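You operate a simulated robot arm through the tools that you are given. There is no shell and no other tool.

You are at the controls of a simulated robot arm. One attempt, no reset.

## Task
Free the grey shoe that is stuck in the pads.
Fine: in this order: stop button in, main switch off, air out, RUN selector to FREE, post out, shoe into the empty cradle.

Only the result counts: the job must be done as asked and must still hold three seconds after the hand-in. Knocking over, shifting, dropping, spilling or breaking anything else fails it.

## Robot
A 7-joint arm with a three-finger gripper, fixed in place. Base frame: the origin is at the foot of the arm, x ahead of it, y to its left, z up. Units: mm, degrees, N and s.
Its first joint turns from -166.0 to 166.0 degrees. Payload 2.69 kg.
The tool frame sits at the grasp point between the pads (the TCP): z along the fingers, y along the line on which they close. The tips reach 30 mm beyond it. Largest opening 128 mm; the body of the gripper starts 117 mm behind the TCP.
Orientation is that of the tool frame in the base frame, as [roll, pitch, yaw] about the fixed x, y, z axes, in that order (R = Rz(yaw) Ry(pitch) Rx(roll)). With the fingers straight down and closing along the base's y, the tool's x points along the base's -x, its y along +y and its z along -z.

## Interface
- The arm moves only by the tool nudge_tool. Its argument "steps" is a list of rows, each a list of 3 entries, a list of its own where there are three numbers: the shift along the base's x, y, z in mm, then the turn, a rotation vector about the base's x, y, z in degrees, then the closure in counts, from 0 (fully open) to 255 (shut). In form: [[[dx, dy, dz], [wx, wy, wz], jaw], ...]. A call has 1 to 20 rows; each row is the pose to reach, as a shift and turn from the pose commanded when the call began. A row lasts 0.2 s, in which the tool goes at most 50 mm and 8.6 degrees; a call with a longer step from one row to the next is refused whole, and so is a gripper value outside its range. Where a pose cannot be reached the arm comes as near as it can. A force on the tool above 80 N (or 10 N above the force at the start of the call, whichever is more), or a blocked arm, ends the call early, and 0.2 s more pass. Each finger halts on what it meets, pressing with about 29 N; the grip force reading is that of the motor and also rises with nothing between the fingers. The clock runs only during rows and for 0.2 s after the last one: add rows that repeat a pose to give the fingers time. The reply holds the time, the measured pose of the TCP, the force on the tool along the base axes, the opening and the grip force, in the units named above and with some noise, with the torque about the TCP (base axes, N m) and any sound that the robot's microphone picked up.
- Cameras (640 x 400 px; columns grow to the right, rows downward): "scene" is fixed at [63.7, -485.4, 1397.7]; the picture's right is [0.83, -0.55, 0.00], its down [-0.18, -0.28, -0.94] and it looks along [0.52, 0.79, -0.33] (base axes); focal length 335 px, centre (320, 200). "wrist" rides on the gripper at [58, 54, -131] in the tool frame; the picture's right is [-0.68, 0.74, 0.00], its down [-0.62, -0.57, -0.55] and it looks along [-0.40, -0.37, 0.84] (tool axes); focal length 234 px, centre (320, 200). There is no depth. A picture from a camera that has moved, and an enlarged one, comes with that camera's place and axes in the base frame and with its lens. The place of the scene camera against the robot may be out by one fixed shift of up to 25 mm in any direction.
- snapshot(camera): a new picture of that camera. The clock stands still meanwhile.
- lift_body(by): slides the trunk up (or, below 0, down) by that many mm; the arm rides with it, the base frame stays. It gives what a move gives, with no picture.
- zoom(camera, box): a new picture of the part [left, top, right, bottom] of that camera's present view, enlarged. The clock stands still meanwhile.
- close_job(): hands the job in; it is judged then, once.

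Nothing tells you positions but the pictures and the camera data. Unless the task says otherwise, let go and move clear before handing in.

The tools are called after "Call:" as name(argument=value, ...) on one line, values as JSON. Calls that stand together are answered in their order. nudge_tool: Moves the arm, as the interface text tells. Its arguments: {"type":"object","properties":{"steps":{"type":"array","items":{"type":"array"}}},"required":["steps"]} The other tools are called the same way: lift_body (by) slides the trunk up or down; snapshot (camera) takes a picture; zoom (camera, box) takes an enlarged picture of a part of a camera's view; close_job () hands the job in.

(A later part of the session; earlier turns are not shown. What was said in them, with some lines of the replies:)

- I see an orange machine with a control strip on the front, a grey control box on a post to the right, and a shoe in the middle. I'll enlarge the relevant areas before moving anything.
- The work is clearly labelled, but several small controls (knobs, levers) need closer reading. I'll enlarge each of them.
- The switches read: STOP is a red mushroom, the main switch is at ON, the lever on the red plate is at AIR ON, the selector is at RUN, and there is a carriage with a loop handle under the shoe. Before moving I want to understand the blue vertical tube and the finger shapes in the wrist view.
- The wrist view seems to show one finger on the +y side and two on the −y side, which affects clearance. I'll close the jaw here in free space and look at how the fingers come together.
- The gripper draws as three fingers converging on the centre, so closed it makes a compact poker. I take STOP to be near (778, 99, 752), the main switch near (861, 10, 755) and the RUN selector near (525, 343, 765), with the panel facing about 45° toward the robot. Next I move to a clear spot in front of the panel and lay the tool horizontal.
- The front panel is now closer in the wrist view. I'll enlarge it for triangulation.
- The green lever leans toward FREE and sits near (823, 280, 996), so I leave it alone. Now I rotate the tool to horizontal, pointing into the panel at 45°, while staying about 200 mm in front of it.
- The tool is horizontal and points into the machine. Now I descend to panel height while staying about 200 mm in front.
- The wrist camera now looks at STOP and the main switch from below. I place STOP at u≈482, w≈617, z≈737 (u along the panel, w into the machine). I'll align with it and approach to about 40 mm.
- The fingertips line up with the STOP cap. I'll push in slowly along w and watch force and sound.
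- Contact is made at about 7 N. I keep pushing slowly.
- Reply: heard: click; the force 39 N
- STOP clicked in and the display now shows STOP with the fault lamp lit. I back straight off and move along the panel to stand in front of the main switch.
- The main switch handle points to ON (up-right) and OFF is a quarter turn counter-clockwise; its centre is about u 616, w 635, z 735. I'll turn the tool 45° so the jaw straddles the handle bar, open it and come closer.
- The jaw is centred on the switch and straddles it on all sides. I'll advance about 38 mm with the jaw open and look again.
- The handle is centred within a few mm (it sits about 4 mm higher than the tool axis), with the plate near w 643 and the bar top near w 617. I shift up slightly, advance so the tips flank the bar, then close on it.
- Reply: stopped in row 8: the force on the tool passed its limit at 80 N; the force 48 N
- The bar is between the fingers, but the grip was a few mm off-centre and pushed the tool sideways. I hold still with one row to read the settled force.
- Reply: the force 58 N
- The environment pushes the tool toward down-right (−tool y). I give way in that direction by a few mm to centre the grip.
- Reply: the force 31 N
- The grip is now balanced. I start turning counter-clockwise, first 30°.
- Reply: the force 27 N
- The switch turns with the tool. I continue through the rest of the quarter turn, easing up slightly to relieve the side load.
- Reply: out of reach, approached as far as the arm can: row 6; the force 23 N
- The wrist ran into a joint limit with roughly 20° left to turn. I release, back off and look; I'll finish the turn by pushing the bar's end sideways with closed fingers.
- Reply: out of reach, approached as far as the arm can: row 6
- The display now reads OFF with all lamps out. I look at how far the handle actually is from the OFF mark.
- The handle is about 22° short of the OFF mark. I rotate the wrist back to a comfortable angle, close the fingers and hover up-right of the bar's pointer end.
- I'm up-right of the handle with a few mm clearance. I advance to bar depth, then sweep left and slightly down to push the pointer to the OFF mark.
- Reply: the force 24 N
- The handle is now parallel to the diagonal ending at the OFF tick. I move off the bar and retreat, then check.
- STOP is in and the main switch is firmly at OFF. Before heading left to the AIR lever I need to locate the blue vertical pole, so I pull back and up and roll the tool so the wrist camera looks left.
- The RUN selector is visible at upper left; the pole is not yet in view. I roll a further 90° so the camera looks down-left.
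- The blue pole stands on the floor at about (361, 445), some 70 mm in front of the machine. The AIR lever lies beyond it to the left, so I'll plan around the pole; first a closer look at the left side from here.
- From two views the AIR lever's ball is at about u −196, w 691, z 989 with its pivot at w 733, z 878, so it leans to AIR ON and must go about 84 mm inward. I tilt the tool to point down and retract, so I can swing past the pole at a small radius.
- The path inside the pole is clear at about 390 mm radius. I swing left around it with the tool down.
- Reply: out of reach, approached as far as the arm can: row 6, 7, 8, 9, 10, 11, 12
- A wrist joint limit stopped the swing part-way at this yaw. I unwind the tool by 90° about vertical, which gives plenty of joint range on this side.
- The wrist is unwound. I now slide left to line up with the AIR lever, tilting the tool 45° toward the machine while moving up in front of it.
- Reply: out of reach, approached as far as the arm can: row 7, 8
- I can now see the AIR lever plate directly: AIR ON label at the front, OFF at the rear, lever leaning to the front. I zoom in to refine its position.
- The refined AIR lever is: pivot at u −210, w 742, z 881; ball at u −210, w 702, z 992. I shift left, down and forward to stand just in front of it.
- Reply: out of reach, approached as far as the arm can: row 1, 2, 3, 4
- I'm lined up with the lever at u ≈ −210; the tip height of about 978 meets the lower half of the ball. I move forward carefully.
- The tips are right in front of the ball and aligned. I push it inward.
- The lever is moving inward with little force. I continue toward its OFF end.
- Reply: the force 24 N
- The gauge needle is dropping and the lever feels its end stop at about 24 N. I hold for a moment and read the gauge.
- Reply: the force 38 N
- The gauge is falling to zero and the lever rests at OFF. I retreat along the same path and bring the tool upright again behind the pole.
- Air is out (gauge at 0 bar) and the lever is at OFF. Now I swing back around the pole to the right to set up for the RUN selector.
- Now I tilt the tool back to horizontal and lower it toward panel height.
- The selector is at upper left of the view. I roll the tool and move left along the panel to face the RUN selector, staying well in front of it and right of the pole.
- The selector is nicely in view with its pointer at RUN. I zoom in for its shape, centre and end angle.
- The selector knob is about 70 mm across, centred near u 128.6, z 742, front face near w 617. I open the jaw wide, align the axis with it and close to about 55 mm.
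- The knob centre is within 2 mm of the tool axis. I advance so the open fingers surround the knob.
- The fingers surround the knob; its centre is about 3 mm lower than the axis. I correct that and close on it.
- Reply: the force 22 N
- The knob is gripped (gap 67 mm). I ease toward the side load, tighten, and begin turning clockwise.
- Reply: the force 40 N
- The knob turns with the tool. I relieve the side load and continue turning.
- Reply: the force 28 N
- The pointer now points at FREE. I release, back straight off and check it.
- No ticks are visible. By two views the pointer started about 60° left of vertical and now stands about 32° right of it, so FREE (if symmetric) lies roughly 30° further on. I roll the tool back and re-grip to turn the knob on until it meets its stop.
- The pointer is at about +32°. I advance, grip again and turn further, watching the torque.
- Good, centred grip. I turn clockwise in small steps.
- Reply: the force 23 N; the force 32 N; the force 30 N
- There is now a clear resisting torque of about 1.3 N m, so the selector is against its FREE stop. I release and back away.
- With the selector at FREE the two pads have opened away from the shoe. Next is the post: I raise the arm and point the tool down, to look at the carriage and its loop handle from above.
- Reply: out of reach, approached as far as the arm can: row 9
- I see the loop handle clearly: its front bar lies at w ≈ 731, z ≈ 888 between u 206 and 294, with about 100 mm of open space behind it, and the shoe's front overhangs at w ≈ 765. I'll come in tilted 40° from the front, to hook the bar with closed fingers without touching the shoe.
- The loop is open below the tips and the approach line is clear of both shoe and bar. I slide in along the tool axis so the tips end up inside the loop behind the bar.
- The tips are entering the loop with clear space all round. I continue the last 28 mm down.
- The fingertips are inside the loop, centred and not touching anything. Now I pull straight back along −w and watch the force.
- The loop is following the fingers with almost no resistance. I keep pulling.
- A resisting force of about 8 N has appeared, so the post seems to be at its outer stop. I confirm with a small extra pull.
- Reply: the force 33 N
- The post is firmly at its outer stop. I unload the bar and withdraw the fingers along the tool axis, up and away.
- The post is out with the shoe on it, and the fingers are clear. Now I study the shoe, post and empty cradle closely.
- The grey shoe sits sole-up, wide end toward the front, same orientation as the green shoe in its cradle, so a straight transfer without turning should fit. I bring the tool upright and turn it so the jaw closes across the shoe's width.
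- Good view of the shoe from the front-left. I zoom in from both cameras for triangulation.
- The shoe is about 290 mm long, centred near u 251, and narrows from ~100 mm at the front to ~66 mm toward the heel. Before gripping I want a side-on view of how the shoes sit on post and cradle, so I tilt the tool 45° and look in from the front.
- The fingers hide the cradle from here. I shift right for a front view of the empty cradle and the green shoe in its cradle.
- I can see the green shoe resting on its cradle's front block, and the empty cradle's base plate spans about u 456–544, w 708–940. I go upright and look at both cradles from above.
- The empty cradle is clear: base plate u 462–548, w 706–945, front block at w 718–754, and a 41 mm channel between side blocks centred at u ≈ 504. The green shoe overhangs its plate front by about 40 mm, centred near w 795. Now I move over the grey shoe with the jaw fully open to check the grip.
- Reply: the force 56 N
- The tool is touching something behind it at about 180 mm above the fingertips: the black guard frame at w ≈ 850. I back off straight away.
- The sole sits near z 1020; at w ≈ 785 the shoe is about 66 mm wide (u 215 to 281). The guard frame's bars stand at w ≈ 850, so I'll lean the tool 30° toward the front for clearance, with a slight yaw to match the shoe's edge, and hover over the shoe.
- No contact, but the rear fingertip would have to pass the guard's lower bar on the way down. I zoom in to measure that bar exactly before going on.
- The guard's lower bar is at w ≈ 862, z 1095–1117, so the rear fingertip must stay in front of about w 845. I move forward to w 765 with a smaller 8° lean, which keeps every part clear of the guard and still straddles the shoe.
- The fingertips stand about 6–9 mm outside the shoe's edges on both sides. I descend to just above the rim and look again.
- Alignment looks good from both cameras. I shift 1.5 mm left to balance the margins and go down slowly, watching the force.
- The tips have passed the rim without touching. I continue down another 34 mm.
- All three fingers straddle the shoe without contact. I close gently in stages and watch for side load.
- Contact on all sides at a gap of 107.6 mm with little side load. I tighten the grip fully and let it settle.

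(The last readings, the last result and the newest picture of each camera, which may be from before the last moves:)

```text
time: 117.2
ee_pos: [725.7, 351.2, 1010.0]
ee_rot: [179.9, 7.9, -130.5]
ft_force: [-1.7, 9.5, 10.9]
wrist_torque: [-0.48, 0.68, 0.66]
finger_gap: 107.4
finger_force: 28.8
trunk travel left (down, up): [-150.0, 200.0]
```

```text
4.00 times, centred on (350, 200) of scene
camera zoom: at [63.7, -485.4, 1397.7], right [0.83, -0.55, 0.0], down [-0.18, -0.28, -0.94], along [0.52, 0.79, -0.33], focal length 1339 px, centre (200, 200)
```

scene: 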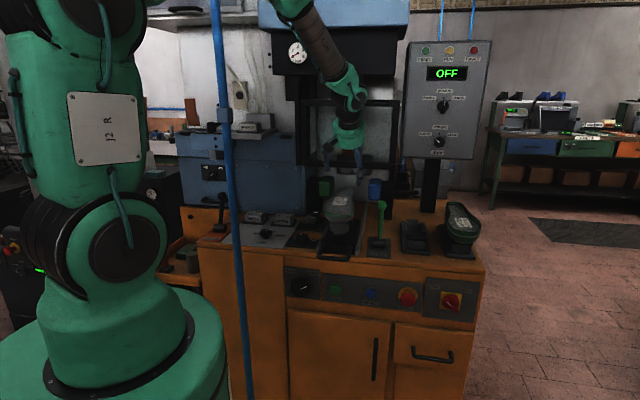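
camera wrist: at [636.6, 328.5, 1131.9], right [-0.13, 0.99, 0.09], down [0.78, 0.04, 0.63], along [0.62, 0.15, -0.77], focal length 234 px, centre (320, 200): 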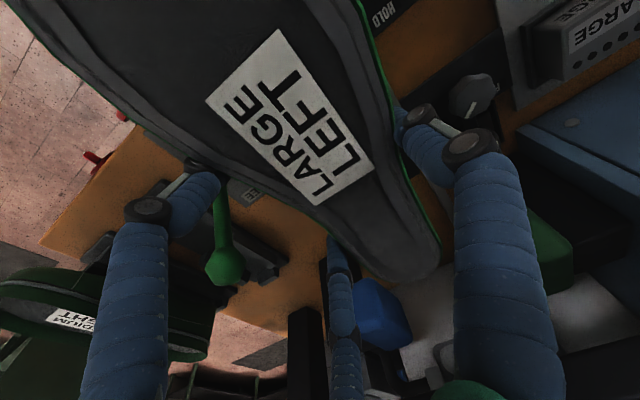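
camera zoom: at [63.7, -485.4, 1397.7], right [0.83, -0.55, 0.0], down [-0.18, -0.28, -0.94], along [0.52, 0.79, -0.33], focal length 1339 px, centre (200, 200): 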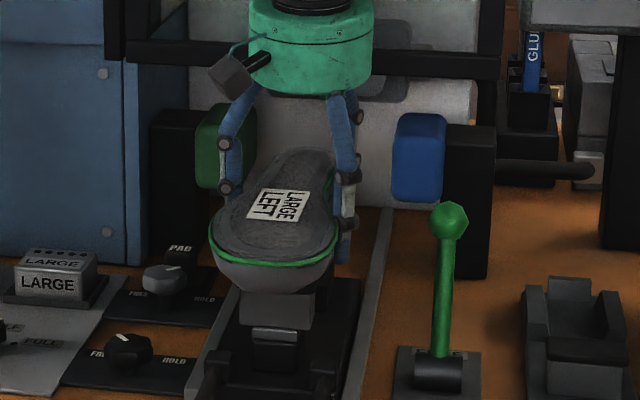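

The shoe is gripped. I lift slowly by 12 mm and check the load and that the shoe follows.

Call:
nudge_tool(steps=[[[0, 0, 2], [0, 0, 0], 255], [[0, 0, 4], [0, 0, 0], 255], [[0, 0, 6], [0, 0, 0], 255], [[0, 0, 9], [0, 0, 0], 255], [[0, 0, 12], [0, 0, 0], 255]])

Call:
snapshot(camera="wrist")

Call:
zoom(camera="scene", box=[300, 150, 400, 250])

```text
time: 118.4
ee_pos: [725.3, 351.2, 1020.4]
ee_rot: [179.9, 7.9, -130.5]
ft_force: [-1.8, 13.2, -14.3]
wrist_torque: [0.37, 0.32, 0.92]
finger_gap: 105.6
finger_force: 29.1
trunk travel left (down, up): [-150.0, 200.0]
```

```text
taken
camera wrist: at [637.4, 329.6, 1142.3], right [-0.13, 0.99, 0.09], down [0.78, 0.04, 0.63], along [0.61, 0.15, -0.77], focal length 234 px, centre (320, 200)
```

wrist: 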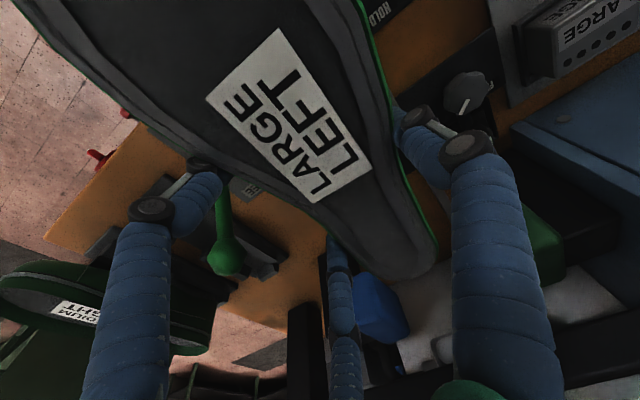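

```text
4.00 times, centred on (350, 200) of scene
camera zoom: at [63.7, -485.4, 1397.7], right [0.83, -0.55, 0.0], down [-0.18, -0.28, -0.94], along [0.52, 0.79, -0.33], focal length 1339 px, centre (200, 200)
```

zoom: 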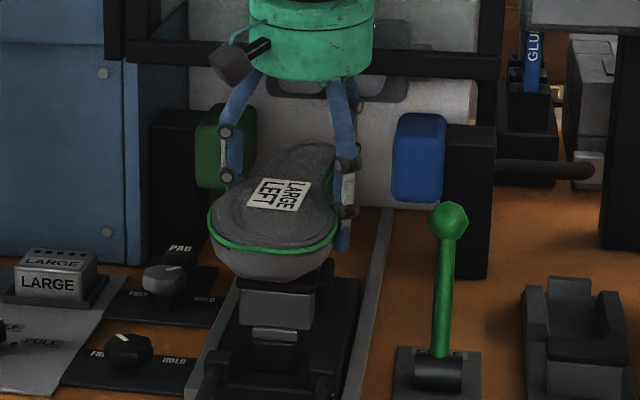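

The shoe is off its seat and follows; the load is about 14 N. I lift another 15 mm and look underneath.

Call:
nudge_tool(steps=[[[0, 0, 3], [0, 0, 0], 255], [[0, 0, 6], [0, 0, 0], 255], [[0, 0, 9], [0, 0, 0], 255], [[0, 0, 12], [0, 0, 0], 255], [[0, 0, 15], [0, 0, 0], 255]])

Call:
snapshot(camera="wrist")

Call:
zoom(camera="scene", box=[300, 150, 400, 250])

```text
time: 119.6
ee_pos: [726.1, 351.1, 1036.5]
ee_rot: [179.9, 8.0, -130.5]
ft_force: [-0.5, 0.3, -8.2]
wrist_torque: [-0.09, -0.12, 0.03]
finger_gap: 104.8
finger_force: 29.2
trunk travel left (down, up): [-150.0, 200.0]
```

```text
taken
camera wrist: at [637.2, 328.8, 1158.5], right [-0.12, 0.99, 0.09], down [0.78, 0.04, 0.63], along [0.62, 0.15, -0.77], focal length 234 px, centre (320, 200)
```

wrist: 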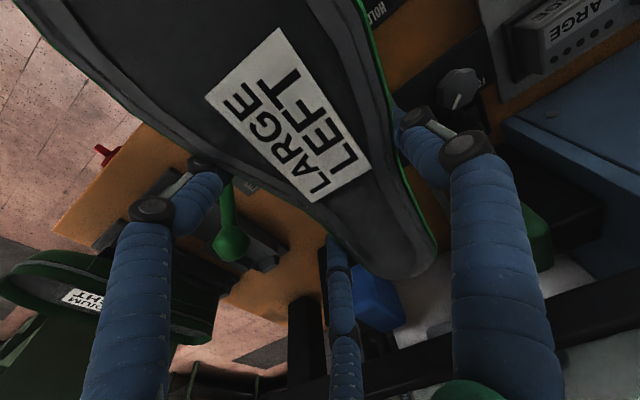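

```text
4.00 times, centred on (350, 200) of scene
camera zoom: at [63.7, -485.4, 1397.7], right [0.83, -0.55, 0.0], down [-0.18, -0.28, -0.94], along [0.52, 0.79, -0.33], focal length 1339 px, centre (200, 200)
```

zoom: 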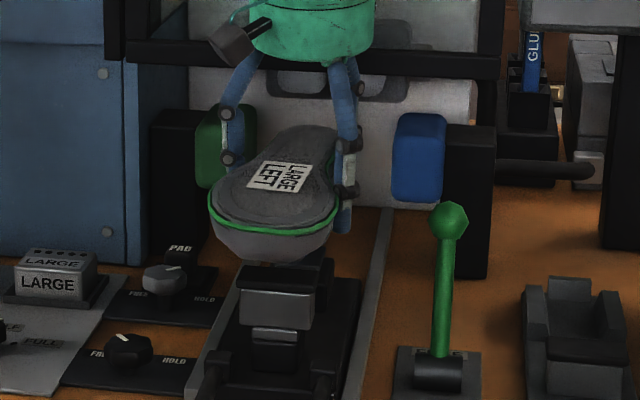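

The shoe hangs free with about 8 N weight and no side load. The guard bar is still about 55 mm above the heel, so I lift 28 mm more, then draw the shoe forward out from under the guard.

Call:
nudge_tool(steps=[[[0, 0, 5], [0, 0, 0], 255], [[0, 0, 10], [0, 0, 0], 255], [[0, 0, 16], [0, 0, 0], 255], [[0, 0, 22], [0, 0, 0], 255], [[0, 0, 28], [0, 0, 0], 255]])

Call:
zoom(camera="scene", box=[300, 150, 400, 250])

Call:
snapshot(camera="wrist")

```text
time: 120.8
ee_pos: [728.1, 352.7, 1062.4]
ee_rot: [179.8, 7.9, -130.5]
ft_force: [0.4, 0.2, -7.5]
wrist_torque: [-0.11, -0.07, -0.01]
finger_gap: 104.7
finger_force: 28.7
trunk travel left (down, up): [-150.0, 200.0]
```

```text
4.00 times, centred on (350, 200) of scene
camera zoom: at [63.7, -485.4, 1397.7], right [0.83, -0.55, 0.0], down [-0.18, -0.28, -0.94], along [0.52, 0.79, -0.33], focal length 1339 px, centre (200, 200)
```

zoom: 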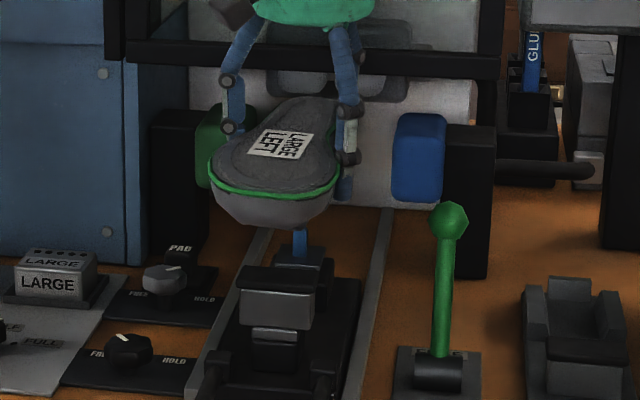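

```text
taken
camera wrist: at [638.6, 330.3, 1185.8], right [-0.12, 0.99, 0.09], down [0.78, 0.04, 0.63], along [0.62, 0.15, -0.77], focal length 234 px, centre (320, 200)
```

wrist: 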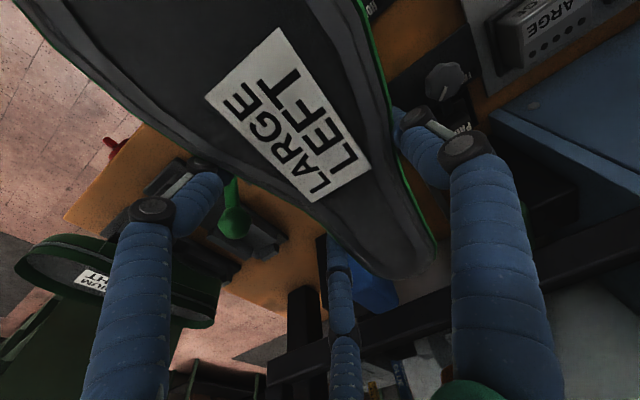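

A blue peg on the post still reaches up under the heel, so the shoe must come straight up further before moving sideways. I zoom in to judge the peg and the gap to the guard bar.

Call:
zoom(camera="scene", box=[335, 195, 395, 245])

Call:
zoom(camera="scene", box=[320, 150, 400, 210])

Call:
zoom(camera="wrist", box=[300, 180, 500, 380])

```text
8.00 times, centred on (365, 220) of scene
camera zoom: at [63.7, -485.4, 1397.7], right [0.83, -0.55, 0.0], down [-0.18, -0.28, -0.94], along [0.52, 0.79, -0.33], focal length 2678 px, centre (-40, 40)
```

zoom: 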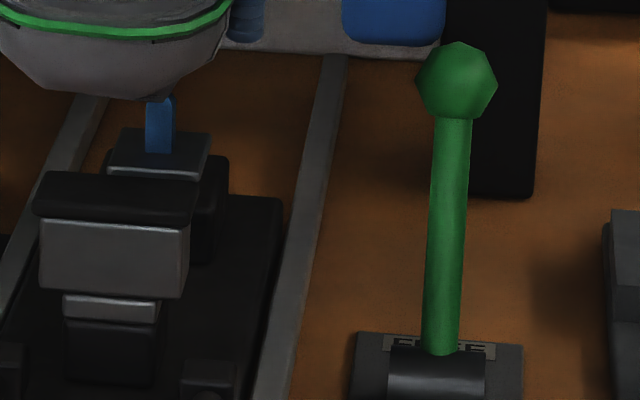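

```text
6.67 times, centred on (360, 180) of scene
camera zoom: at [63.7, -485.4, 1397.7], right [0.83, -0.55, 0.0], down [-0.18, -0.28, -0.94], along [0.52, 0.79, -0.33], focal length 2232 px, centre (53, 333)
```

zoom: 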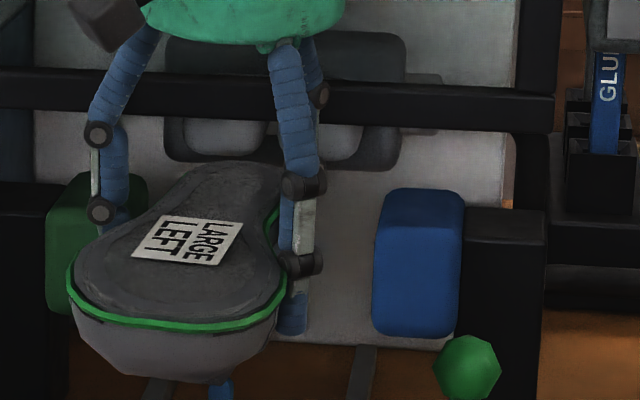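

```text
2.00 times, centred on (400, 280) of wrist
camera zoom: at [638.6, 330.3, 1185.8], right [-0.12, 0.99, 0.09], down [0.78, 0.04, 0.63], along [0.62, 0.15, -0.77], focal length 468 px, centre (160, 40)
```

zoom: 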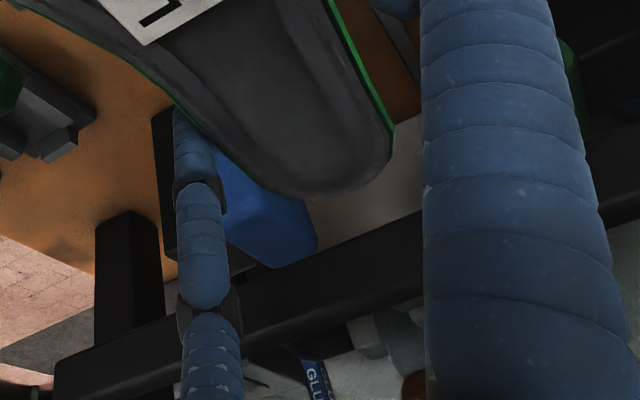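

The guard bar is still roughly 30 mm above the heel. I lift another 14 mm and then test a tiny forward move for any resistance from the peg.

Call:
nudge_tool(steps=[[[0, 0, 4], [0, 0, 0], 255], [[0, 0, 8], [0, 0, 0], 255], [[0, 0, 12], [0, 0, 0], 255], [[0, 0, 14], [0, 0, 0], 255]])

Call:
zoom(camera="scene", box=[320, 150, 400, 210])

Call:
zoom(camera="scene", box=[335, 195, 395, 245])

```text
time: 121.8
ee_pos: [728.3, 351.4, 1077.8]
ee_rot: [179.8, 7.9, -130.6]
ft_force: [0.8, 0.3, -7.8]
wrist_torque: [-0.06, -0.09, -0.01]
finger_gap: 104.9
finger_force: 29.6
trunk travel left (down, up): [-150.0, 200.0]
```

```text
6.67 times, centred on (360, 180) of scene
camera zoom: at [63.7, -485.4, 1397.7], right [0.83, -0.55, 0.0], down [-0.18, -0.28, -0.94], along [0.52, 0.79, -0.33], focal length 2232 px, centre (53, 333)
```

zoom: 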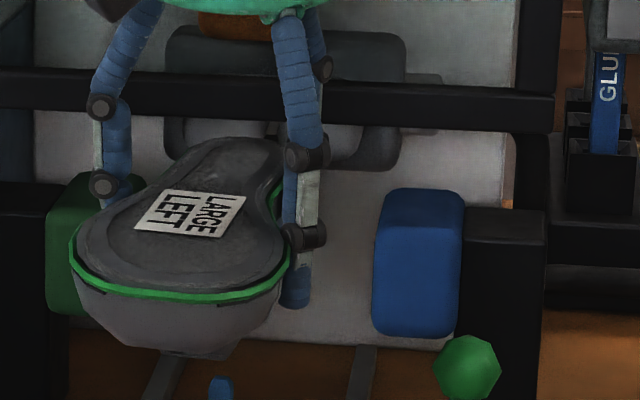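

```text
8.00 times, centred on (365, 220) of scene
camera zoom: at [63.7, -485.4, 1397.7], right [0.83, -0.55, 0.0], down [-0.18, -0.28, -0.94], along [0.52, 0.79, -0.33], focal length 2678 px, centre (-40, 40)
```

zoom: 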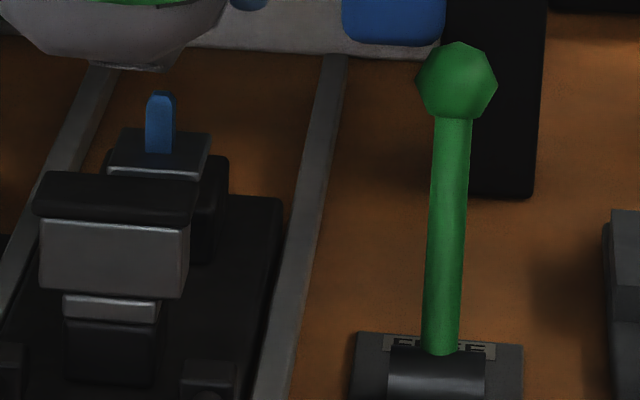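

The peg is only about 27 mm tall and now clearly free below the shoe. I draw the shoe 40 mm forward so the heel leaves the guard, then raise it.

Call:
nudge_tool(steps=[[[-5, -5, 0], [0, 0, 0], 255], [[-11, -11, 0], [0, 0, 0], 255], [[-17, -17, 0], [0, 0, 0], 255], [[-23, -23, 0], [0, 0, 0], 255], [[-28, -28, 0], [0, 0, 0], 255], [[-28, -28, 0], [0, 0, 0], 255]])

Call:
zoom(camera="scene", box=[300, 130, 420, 240])

Call:
snapshot(camera="wrist")

```text
time: 123.2
ee_pos: [699.2, 324.0, 1078.6]
ee_rot: [179.9, 7.9, -130.6]
ft_force: [0.9, 0.1, -8.4]
wrist_torque: [-0.07, -0.08, 0.01]
finger_gap: 104.8
finger_force: 29.1
trunk travel left (down, up): [-150.0, 200.0]
```

```text
3.64 times, centred on (360, 185) of scene
camera zoom: at [63.7, -485.4, 1397.7], right [0.83, -0.55, 0.0], down [-0.18, -0.28, -0.94], along [0.52, 0.79, -0.33], focal length 1218 px, centre (174, 254)
```

zoom: 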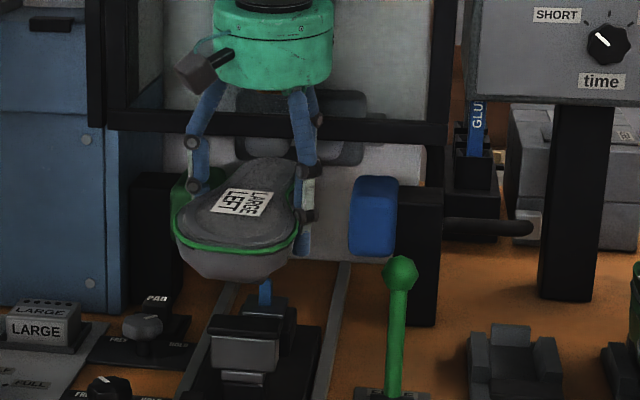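

```text
taken
camera wrist: at [609.8, 300.2, 1199.8], right [-0.12, 0.99, 0.09], down [0.78, 0.04, 0.63], along [0.62, 0.15, -0.77], focal length 234 px, centre (320, 200)
```

wrist: 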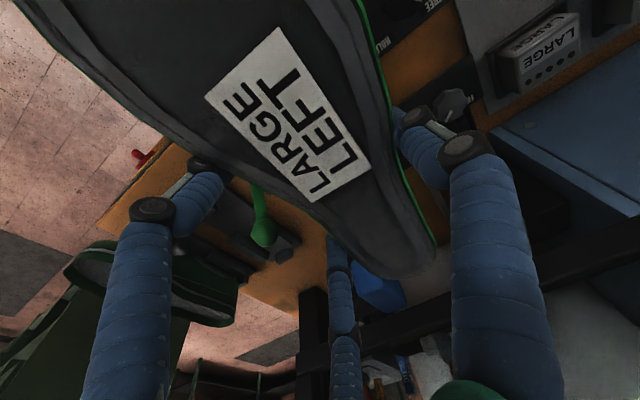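

The shoe is clear of the guard and hanging steady. From matching features on the post and the cradle (and the green shoe's label in its own cradle) I get the needed transfer: +255 mm along u, +37 mm along w and −61 mm in z from its seat on the post. First I raise it well above the green lever.

Call:
nudge_tool(steps=[[[-4, -4, 12], [0, 0, 0], 255], [[-8, -8, 25], [0, 0, 0], 255], [[-10, -10, 40], [0, 0, 0], 255], [[-10, -10, 55], [0, 0, 0], 255], [[-10, -10, 70], [0, 0, 0], 255], [[-10, -10, 80], [0, 0, 0], 255], [[-10, -10, 80], [0, 0, 0], 255]])

Call:
zoom(camera="wrist", box=[180, 0, 440, 230])

Call:
zoom(camera="scene", box=[290, 100, 430, 250])

```text
time: 124.8
ee_pos: [689.5, 314.4, 1156.9]
ee_rot: [179.9, 8.0, -130.5]
ft_force: [-0.8, 1.9, -7.9]
wrist_torque: [-0.13, -0.06, -0.02]
finger_gap: 104.7
finger_force: 29.0
trunk travel left (down, up): [-150.0, 200.0]
```

```text
1.74 times, centred on (310, 115) of wrist
camera zoom: at [600.8, 292.1, 1279.3], right [-0.13, 0.99, 0.09], down [0.78, 0.04, 0.63], along [0.62, 0.15, -0.77], focal length 407 px, centre (337, 348)
```

zoom: 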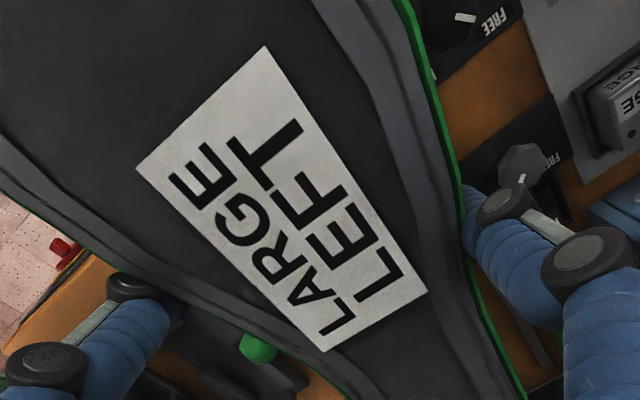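

```text
2.67 times, centred on (360, 175) of scene
camera zoom: at [63.7, -485.4, 1397.7], right [0.83, -0.55, 0.0], down [-0.18, -0.28, -0.94], along [0.52, 0.79, -0.33], focal length 893 px, centre (213, 267)
```

zoom: 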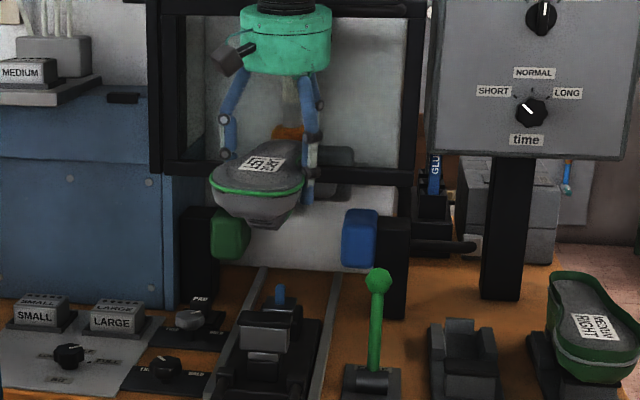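

The shoe's underside and cone are now visible and everything hangs level. I carry it right over the green lever at constant height, in front of the guard.

Call:
nudge_tool(steps=[[[18, -18, 0], [0, 0, 0], 255], [[40, -40, 0], [0, 0, 0], 255], [[63, -63, 0], [0, 0, 0], 255], [[87, -87, 0], [0, 0, 0], 255], [[111, -111, 0], [0, 0, 0], 255], [[135, -135, 0], [0, 0, 0], 255], [[158, -158, 0], [0, 0, 0], 255], [[173, -173, 0], [0, 0, 0], 255], [[180, -180, 0], [0, 0, 0], 255], [[180, -180, 0], [0, 0, 0], 255]])

Call:
snapshot(camera="wrist")

Call:
snapshot(camera="scene")

```text
time: 127.0
ee_pos: [872.6, 133.1, 1155.7]
ee_rot: [179.9, 7.8, -130.5]
ft_force: [0.4, 0.0, -7.9]
wrist_torque: [-0.08, -0.07, -0.01]
finger_gap: 104.7
finger_force: 29.1
trunk travel left (down, up): [-150.0, 200.0]
```

```text
taken
camera wrist: at [783.2, 110.3, 1277.8], right [-0.13, 0.99, 0.1], down [0.78, 0.04, 0.63], along [0.62, 0.15, -0.77], focal length 234 px, centre (320, 200)
```

wrist: 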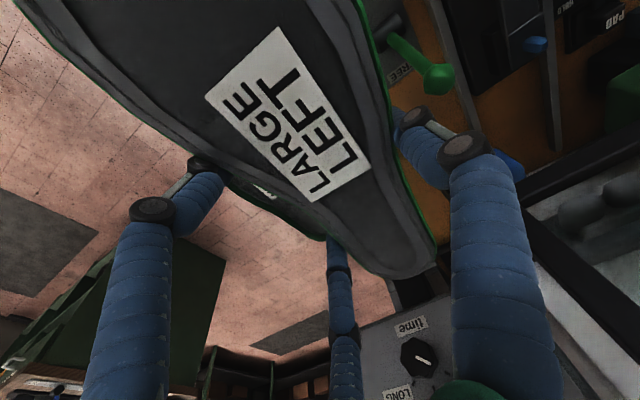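

```text
taken
```

scene: 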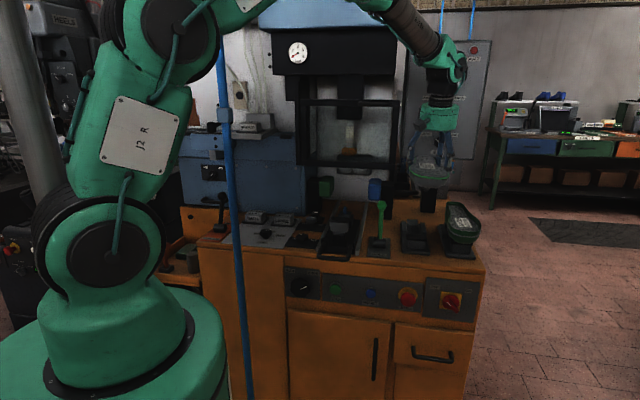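

The shoe hangs above and in front of the empty cradle. I lower it to below the control box's height and then move back over the cradle, correcting 3 mm sideways.

Call:
nudge_tool(steps=[[[-1, 1, -17], [0, 0, 0], 255], [[-2, 2, -34], [0, 0, 0], 255], [[-2.1, 2.1, -51], [0, 0, 0], 255], [[-2.1, 2.1, -66], [0, 0, 0], 255], [[13, 17, -66], [0, 0, 0], 255], [[29, 33, -66], [0, 0, 0], 255], [[45, 49, -66], [0, 0, 0], 255], [[55, 59, -66], [0, 0, 0], 255], [[59.7, 63.9, -66], [0, 0, 0], 255], [[59.7, 63.9, -66], [0, 0, 0], 255]])

Call:
snapshot(camera="wrist")

Call:
zoom(camera="scene", box=[370, 130, 490, 270])

```text
time: 129.2
ee_pos: [929.1, 197.0, 1093.6]
ee_rot: [179.9, 8.0, -130.5]
ft_force: [-0.9, 0.3, -9.1]
wrist_torque: [-0.11, -0.1, -0.04]
finger_gap: 104.6
finger_force: 28.9
trunk travel left (down, up): [-150.0, 200.0]
```

```text
taken
camera wrist: at [840.1, 174.6, 1214.5], right [-0.12, 0.99, 0.09], down [0.78, 0.04, 0.63], along [0.62, 0.15, -0.77], focal length 234 px, centre (320, 200)
```

wrist: 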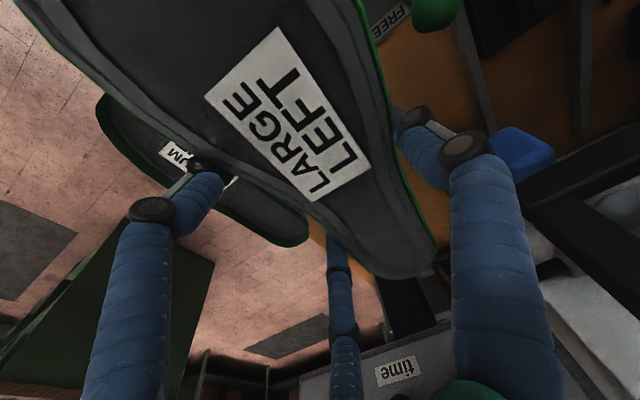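

```text
2.86 times, centred on (430, 200) of scene
camera zoom: at [63.7, -485.4, 1397.7], right [0.83, -0.55, 0.0], down [-0.18, -0.28, -0.94], along [0.52, 0.79, -0.33], focal length 957 px, centre (6, 200)
```

zoom: 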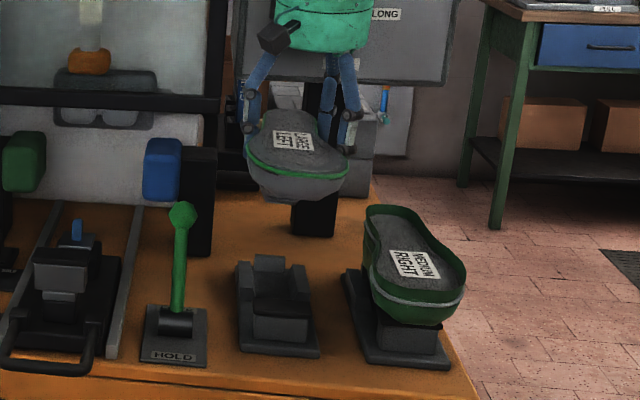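

The shoe is over the cradle (u 517.7, w 796.3 versus target 519.5, 798.5). I correct those 2 mm and lower toward the cradle, stopping well above it to look.

Call:
nudge_tool(steps=[[[2.8, 0.3, -14], [0, 0, 0], 255], [[2.8, 0.3, -30], [0, 0, 0], 255], [[2.8, 0.3, -46], [0, 0, 0], 255], [[2.8, 0.3, -62], [0, 0, 0], 255], [[2.8, 0.3, -76], [0, 0, 0], 255], [[2.8, 0.3, -88], [0, 0, 0], 255], [[2.8, 0.3, -88], [0, 0, 0], 255]])

Call:
zoom(camera="scene", box=[390, 170, 490, 270])

Call:
snapshot(camera="wrist")

```text
time: 130.8
ee_pos: [933.4, 196.8, 1005.7]
ee_rot: [179.9, 7.9, -130.5]
ft_force: [-0.1, 0.3, -8.5]
wrist_torque: [-0.1, -0.08, -0.01]
finger_gap: 104.5
finger_force: 29.3
trunk travel left (down, up): [-150.0, 200.0]
```

```text
4.00 times, centred on (440, 220) of scene
camera zoom: at [63.7, -485.4, 1397.7], right [0.83, -0.55, 0.0], down [-0.18, -0.28, -0.94], along [0.52, 0.79, -0.33], focal length 1339 px, centre (-160, 120)
```

zoom: 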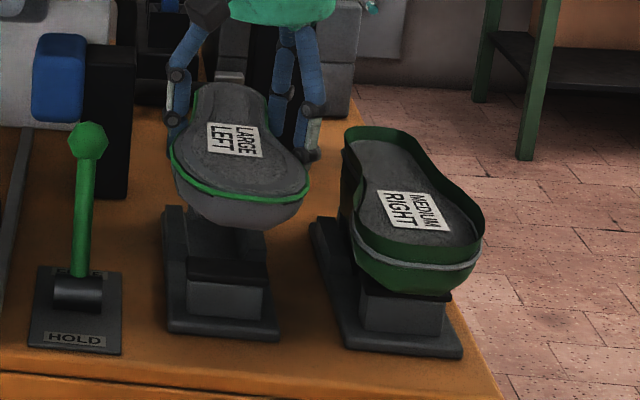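

```text
taken
camera wrist: at [843.3, 174.7, 1126.5], right [-0.12, 0.99, 0.09], down [0.78, 0.04, 0.63], along [0.62, 0.15, -0.77], focal length 234 px, centre (320, 200)
```

wrist: 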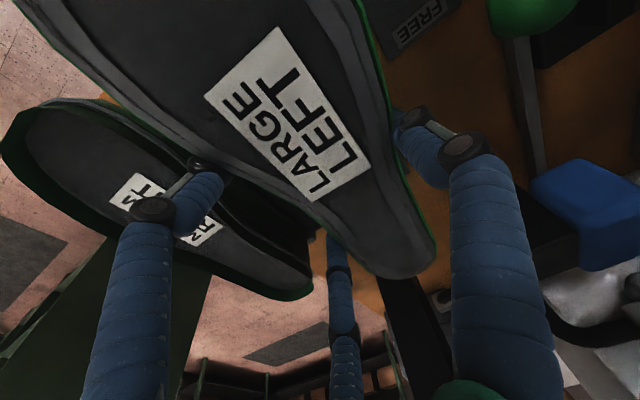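

Lateral alignment matches the green shoe's relation to its own cradle. I lower further in small steps, watching for contact.

Call:
nudge_tool(steps=[[[-0.5, 0.5, -7], [0, 0, 0], 255], [[-0.8, 0.8, -14], [0, 0, 0], 255], [[-0.8, 0.8, -21], [0, 0, 0], 255], [[-0.8, 0.8, -28], [0, 0, 0], 255], [[-0.8, 0.8, -34], [0, 0, 0], 255]])

Call:
zoom(camera="scene", box=[390, 170, 490, 270])

```text
time: 132.0
ee_pos: [931.8, 199.6, 971.5]
ee_rot: [179.9, 7.9, -130.4]
ft_force: [-1.1, -0.3, -8.5]
wrist_torque: [-0.1, -0.1, 0.0]
finger_gap: 104.6
finger_force: 29.2
trunk travel left (down, up): [-150.0, 200.0]
```

```text
4.00 times, centred on (440, 220) of scene
camera zoom: at [63.7, -485.4, 1397.7], right [0.83, -0.55, 0.0], down [-0.18, -0.28, -0.94], along [0.52, 0.79, -0.33], focal length 1339 px, centre (-160, 120)
```

zoom: 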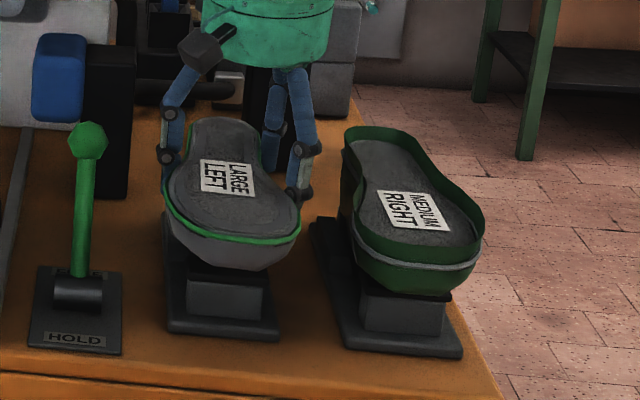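

No contact yet. I correct u by 1.5 mm and continue in 3 mm steps.

Call:
nudge_tool(steps=[[[1.1, -1.1, -3], [0, 0, 0], 255], [[1.1, -1.1, -6], [0, 0, 0], 255], [[1.1, -1.1, -9], [0, 0, 0], 255], [[1.1, -1.1, -12], [0, 0, 0], 255]])

Call:
zoom(camera="scene", box=[390, 170, 490, 270])

```text
time: 133.0
ee_pos: [931.4, 198.6, 958.5]
ee_rot: [179.9, 7.9, -130.5]
ft_force: [-1.2, 1.2, -8.0]
wrist_torque: [0.0, -0.06, 0.17]
finger_gap: 104.5
finger_force: 28.8
trunk travel left (down, up): [-150.0, 200.0]
```

```text
4.00 times, centred on (440, 220) of scene
camera zoom: at [63.7, -485.4, 1397.7], right [0.83, -0.55, 0.0], down [-0.18, -0.28, -0.94], along [0.52, 0.79, -0.33], focal length 1339 px, centre (-160, 120)
```

zoom: 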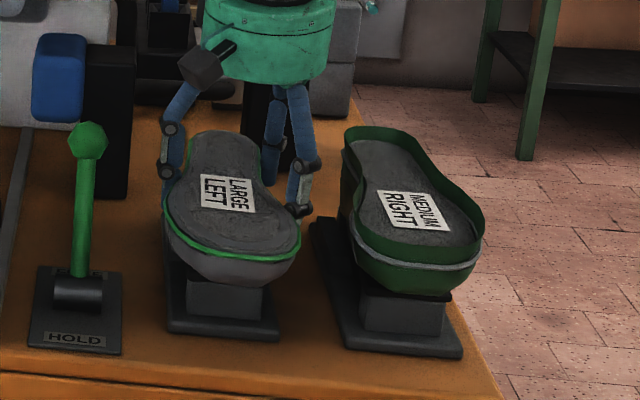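

Call:
nudge_tool(steps=[[[0, 0, -2], [0, 0, 0], 255], [[0, 0, -4], [0, 0, 0], 255], [[0, 0, -6], [0, 0, 0], 255]])

```text
time: 133.8
ee_pos: [932.5, 197.8, 954.8]
ee_rot: [180.0, 8.1, -130.4]
ft_force: [-8.1, 3.1, 11.4]
wrist_torque: [-0.26, 0.66, 1.06]
finger_gap: 104.4
finger_force: 29.2
trunk travel left (down, up): [-150.0, 200.0]
```

Contact: the vertical force has swung from −8 to +11 N, close to the expected seat height. I look closely before going on.

Call:
zoom(camera="scene", box=[405, 195, 485, 265])

Call:
snapshot(camera="wrist")

```text
5.71 times, centred on (445, 230) of scene
camera zoom: at [63.7, -485.4, 1397.7], right [0.83, -0.55, 0.0], down [-0.18, -0.28, -0.94], along [0.52, 0.79, -0.33], focal length 1913 px, centre (-394, 29)
```

zoom: 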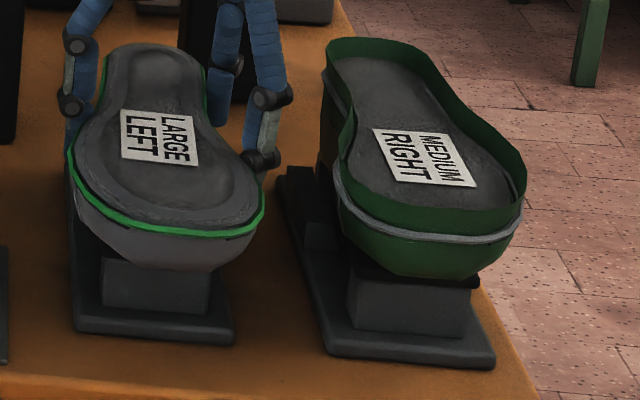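

```text
taken
camera wrist: at [842.5, 175.6, 1076.3], right [-0.13, 0.99, 0.09], down [0.78, 0.04, 0.63], along [0.62, 0.15, -0.77], focal length 234 px, centre (320, 200)
```

wrist: 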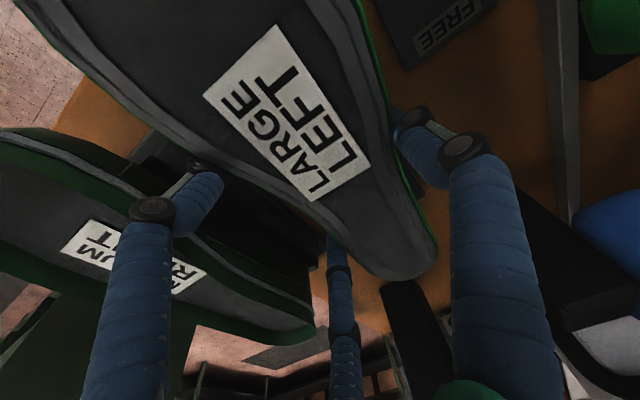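

The shoe's measured shift from post to here is 253.5 mm in u and 36 mm in w, matching the plan, and the cone is already below the side block tops. I lower 3 mm more to settle it before releasing.

Call:
nudge_tool(steps=[[[-0.5, 0.5, -1], [0, 0, 0], 255], [[-0.8, 0.8, -2], [0, 0, 0], 255], [[-0.8, 0.8, -3], [0, 0, 0], 255]])

```text
time: 134.6
ee_pos: [932.1, 199.9, 953.2]
ee_rot: [180.0, 8.2, -130.6]
ft_force: [0.1, 9.7, 26.9]
wrist_torque: [-0.45, 0.57, 0.53]
finger_gap: 104.5
finger_force: 29.0
trunk travel left (down, up): [-150.0, 200.0]
```

It is firmly seated with about 35 N of downward load. I open the fingers gradually and check that the shoe stays put.

Call:
nudge_tool(steps=[[[0, 0, 0.5], [0, 0, 0], 44], [[0, 0, 1], [0, 0, 0], 38], [[0, 0, 1], [0, 0, 0], 30], [[0, 0, 1], [0, 0, 0], 22], [[0, 0, 1], [0, 0, 0], 14], [[0, 0, 1], [0, 0, 0], 6], [[0, 0, 1], [0, 0, 0], 0], [[0, 0, 1], [0, 0, 0], 0]])

Call:
zoom(camera="scene", box=[405, 195, 485, 265])

Call:
snapshot(camera="wrist")

```text
time: 136.4
ee_pos: [932.5, 198.3, 950.2]
ee_rot: [179.9, 7.8, -130.5]
ft_force: [0.3, -0.2, 0.3]
wrist_torque: [0.01, 0.04, -0.03]
finger_gap: 128.0
finger_force: 0.2
trunk travel left (down, up): [-150.0, 200.0]
```

```text
5.71 times, centred on (445, 230) of scene
camera zoom: at [63.7, -485.4, 1397.7], right [0.83, -0.55, 0.0], down [-0.18, -0.28, -0.94], along [0.52, 0.79, -0.33], focal length 1913 px, centre (-394, 29)
```

zoom: 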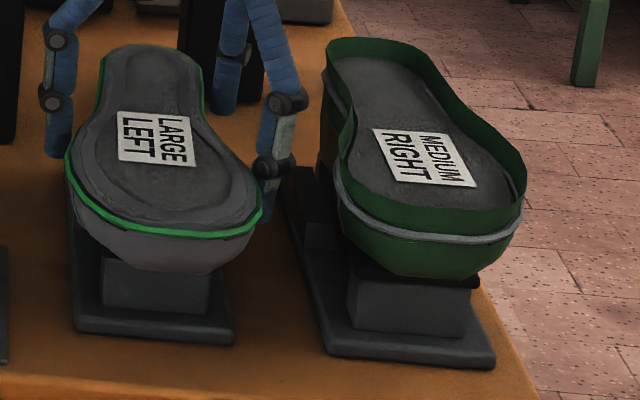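

```text
taken
camera wrist: at [842.8, 175.7, 1072.3], right [-0.13, 0.99, 0.09], down [0.78, 0.04, 0.63], along [0.62, 0.15, -0.77], focal length 234 px, centre (320, 200)
```

wrist: 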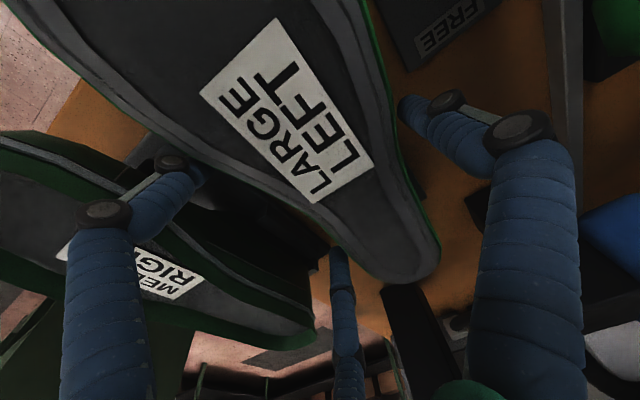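

The shoe rests in the cradle and the fingers are clear with no force. I raise straight up slowly.

Call:
nudge_tool(steps=[[[0, 0, 6], [0, 0, 0], 0], [[0, 0, 13], [0, 0, 0], 0], [[0, 0, 21], [0, 0, 0], 0], [[0, 0, 30], [0, 0, 0], 0], [[0, 0, 40], [0, 0, 0], 0]])

Call:
zoom(camera="scene", box=[405, 195, 485, 265])

```text
time: 137.6
ee_pos: [931.3, 199.1, 989.4]
ee_rot: [180.0, 7.8, -130.5]
ft_force: [0.0, 0.1, 0.5]
wrist_torque: [0.01, 0.0, 0.01]
finger_gap: 128.0
finger_force: 0.1
trunk travel left (down, up): [-150.0, 200.0]
```

```text
5.71 times, centred on (445, 230) of scene
camera zoom: at [63.7, -485.4, 1397.7], right [0.83, -0.55, 0.0], down [-0.18, -0.28, -0.94], along [0.52, 0.79, -0.33], focal length 1913 px, centre (-394, 29)
```

zoom: 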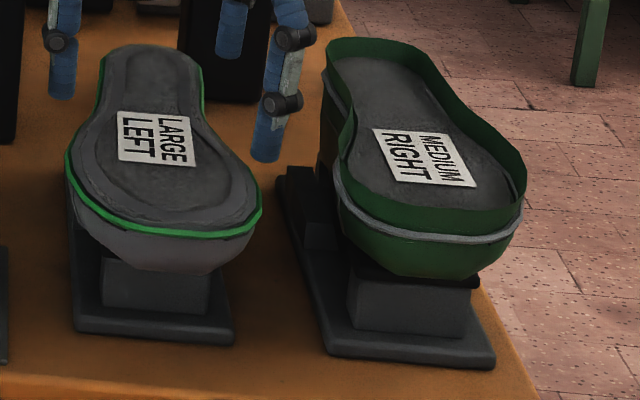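

The shoe stays put. I continue up and then back away from the machine.

Call:
nudge_tool(steps=[[[0, 0, 20], [0, 0, 0], 0], [[0, 0, 45], [0, 0, 0], 0], [[0, 0, 75], [0, 0, 0], 0], [[-10, -10, 100], [0, 0, 0], 0], [[-35, -35, 120], [0, 0, 0], 0], [[-65, -65, 130], [0, 0, 0], 0], [[-95, -95, 140], [0, 0, 0], 0], [[-125, -125, 150], [0, 0, 0], 0], [[-155, -155, 160], [0, 0, 0], 0], [[-155, -155, 160], [0, 0, 0], 0]])

Call:
snapshot(camera="scene")

Call:
snapshot(camera="wrist")

Call:
zoom(camera="scene", box=[180, 160, 500, 360])

Call:
zoom(camera="scene", box=[395, 195, 485, 265])

```text
time: 139.8
ee_pos: [773.1, 45.2, 1151.6]
ee_rot: [179.9, 7.9, -130.6]
ft_force: [-0.9, -0.1, -0.2]
wrist_torque: [0.0, 0.0, -0.04]
finger_gap: 128.1
finger_force: 0.2
trunk travel left (down, up): [-150.0, 200.0]
```

```text
taken
```

scene: 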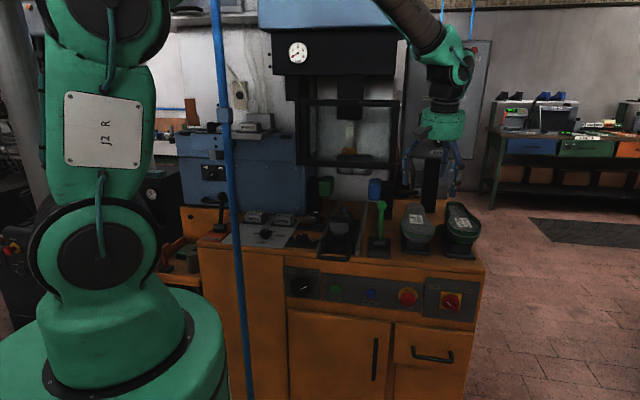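

```text
taken
camera wrist: at [683.4, 21.9, 1273.1], right [-0.13, 0.99, 0.1], down [0.78, 0.04, 0.63], along [0.62, 0.15, -0.77], focal length 234 px, centre (320, 200)
```

wrist: 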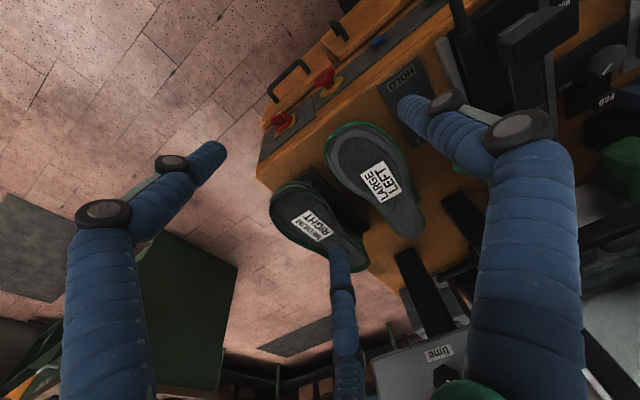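

```text
2.00 times, centred on (340, 260) of scene
camera zoom: at [63.7, -485.4, 1397.7], right [0.83, -0.55, 0.0], down [-0.18, -0.28, -0.94], along [0.52, 0.79, -0.33], focal length 670 px, centre (280, 80)
```

zoom: 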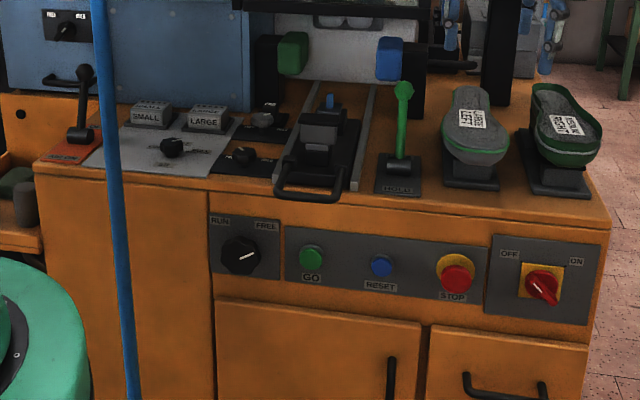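

```text
5.71 times, centred on (440, 230) of scene
camera zoom: at [63.7, -485.4, 1397.7], right [0.83, -0.55, 0.0], down [-0.18, -0.28, -0.94], along [0.52, 0.79, -0.33], focal length 1913 px, centre (-366, 29)
```

zoom: 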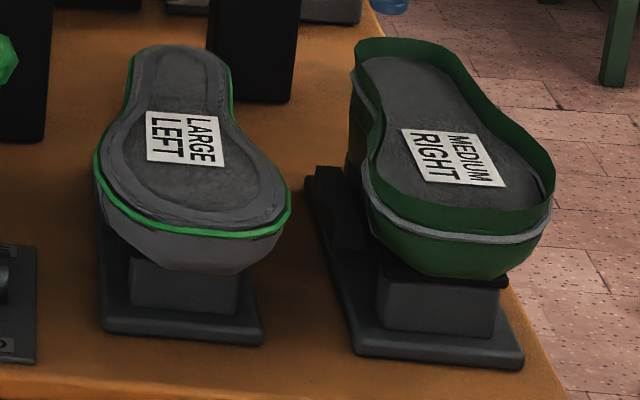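

The grey shoe sits in the cradle just like its green neighbour. Before handing in I verify every control once more.

Call:
zoom(camera="scene", box=[395, 275, 475, 330])

Call:
zoom(camera="scene", box=[195, 190, 275, 245])

Call:
zoom(camera="scene", box=[280, 255, 360, 310])

Call:
zoom(camera="scene", box=[260, 20, 340, 80])

Call:
zoom(camera="scene", box=[300, 170, 400, 270])

Call:
zoom(camera="wrist", box=[250, 40, 450, 290])

```text
7.27 times, centred on (435, 302) of scene
camera zoom: at [63.7, -485.4, 1397.7], right [0.83, -0.55, 0.0], down [-0.18, -0.28, -0.94], along [0.52, 0.79, -0.33], focal length 2435 px, centre (-516, -546)
```

zoom: 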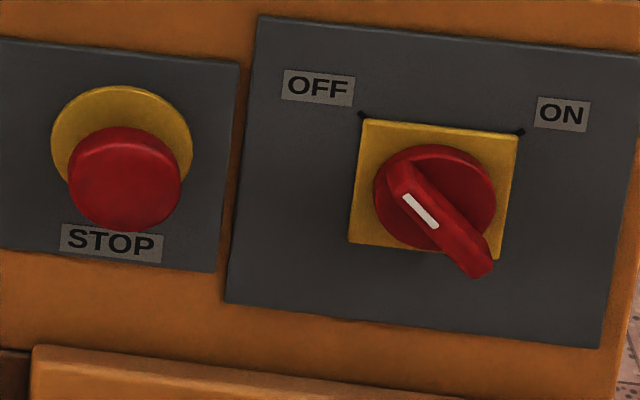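

```text
7.27 times, centred on (235, 218) of scene
camera zoom: at [63.7, -485.4, 1397.7], right [0.83, -0.55, 0.0], down [-0.18, -0.28, -0.94], along [0.52, 0.79, -0.33], focal length 2435 px, centre (938, 73)
```

zoom: 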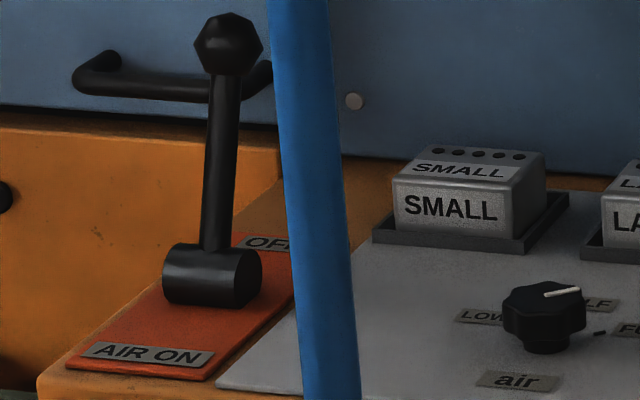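

```text
7.27 times, centred on (320, 282) of scene
camera zoom: at [63.7, -485.4, 1397.7], right [0.83, -0.55, 0.0], down [-0.18, -0.28, -0.94], along [0.52, 0.79, -0.33], focal length 2435 px, centre (320, -400)
```

zoom: 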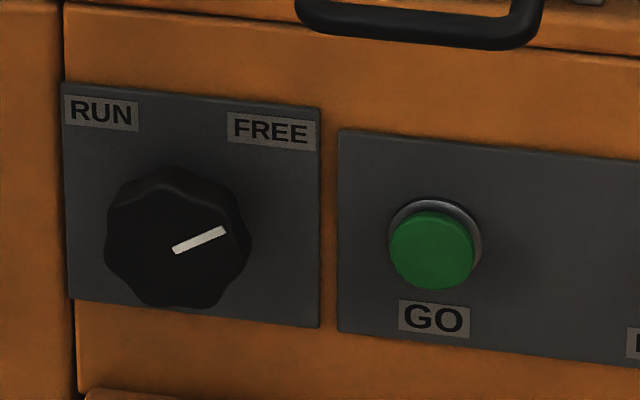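

```text
6.67 times, centred on (300, 50) of scene
camera zoom: at [63.7, -485.4, 1397.7], right [0.83, -0.55, 0.0], down [-0.18, -0.28, -0.94], along [0.52, 0.79, -0.33], focal length 2232 px, centre (453, 1200)
```

zoom: 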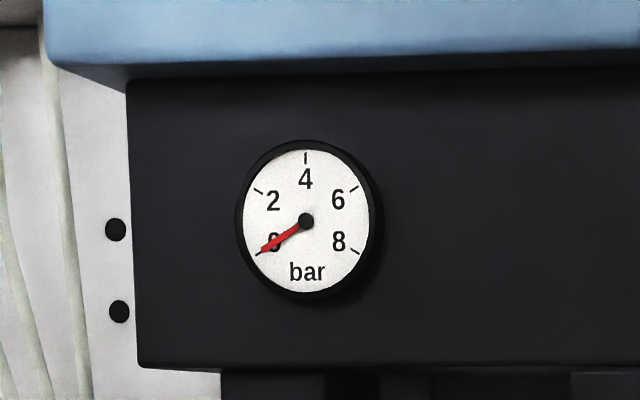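

```text
4.00 times, centred on (350, 220) of scene
camera zoom: at [63.7, -485.4, 1397.7], right [0.83, -0.55, 0.0], down [-0.18, -0.28, -0.94], along [0.52, 0.79, -0.33], focal length 1339 px, centre (200, 120)
```

zoom: 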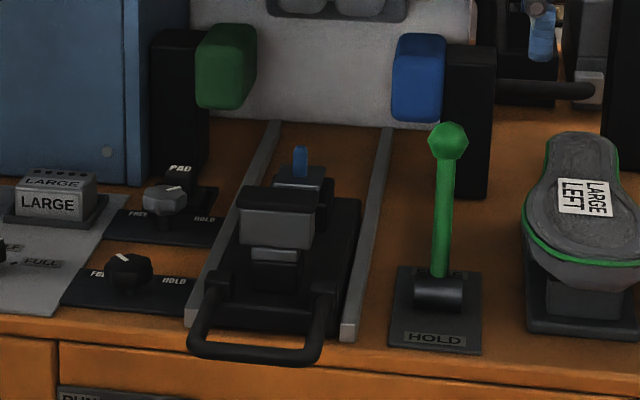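

```text
1.60 times, centred on (350, 165) of wrist
camera zoom: at [683.4, 21.9, 1273.1], right [-0.13, 0.99, 0.1], down [0.78, 0.04, 0.63], along [0.62, 0.15, -0.77], focal length 375 px, centre (272, 256)
```

zoom: 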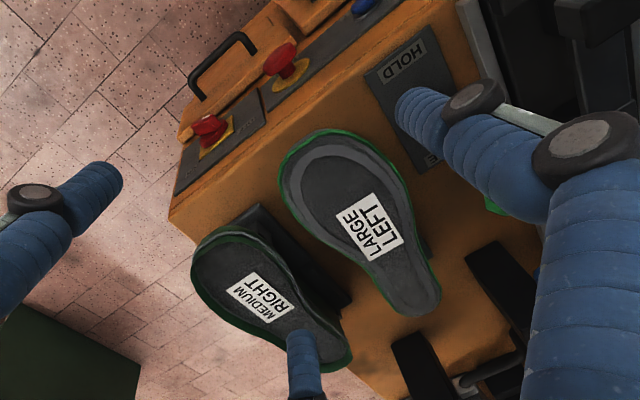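

All states check out: STOP in, main switch at OFF, air at 0 bar with the lever at OFF, selector at FREE, post out, and the grey shoe resting in the cradle with the arm clear. I hand the job in.

Call:
close_job()

```text
The job is handed in.
```

The grey shoe is out of the pads and resting in the empty cradle. I did the steps in the order you gave:

1. **Stop button:** it clicked in and the display changed to STOP.
2. **Main switch:** the wrist ran out of travel about 20° before OFF. I pushed the handle the rest of the way, and the display reads OFF.
3. **Air:** I moved the lever to OFF and the gauge fell to 0 bar.
4. **RUN selector:** I turned it to FREE until it met its stop, and the pads opened.
5. **Post:** I pulled it out by its handle to the outer stop.
6. **Shoe:** I lifted it off the post's peg and set it in the cradle. It faces the same way as the green shoe next to it.

**Contact with the guard frame:** while lining up over the shoe, the gripper pressed against the black guard frame with about 55 N. I backed off at once, and nothing looked moved in the pictures afterwards.

The arm has let go and is clear of the machine. The job is handed in, but I was not given the verdict.
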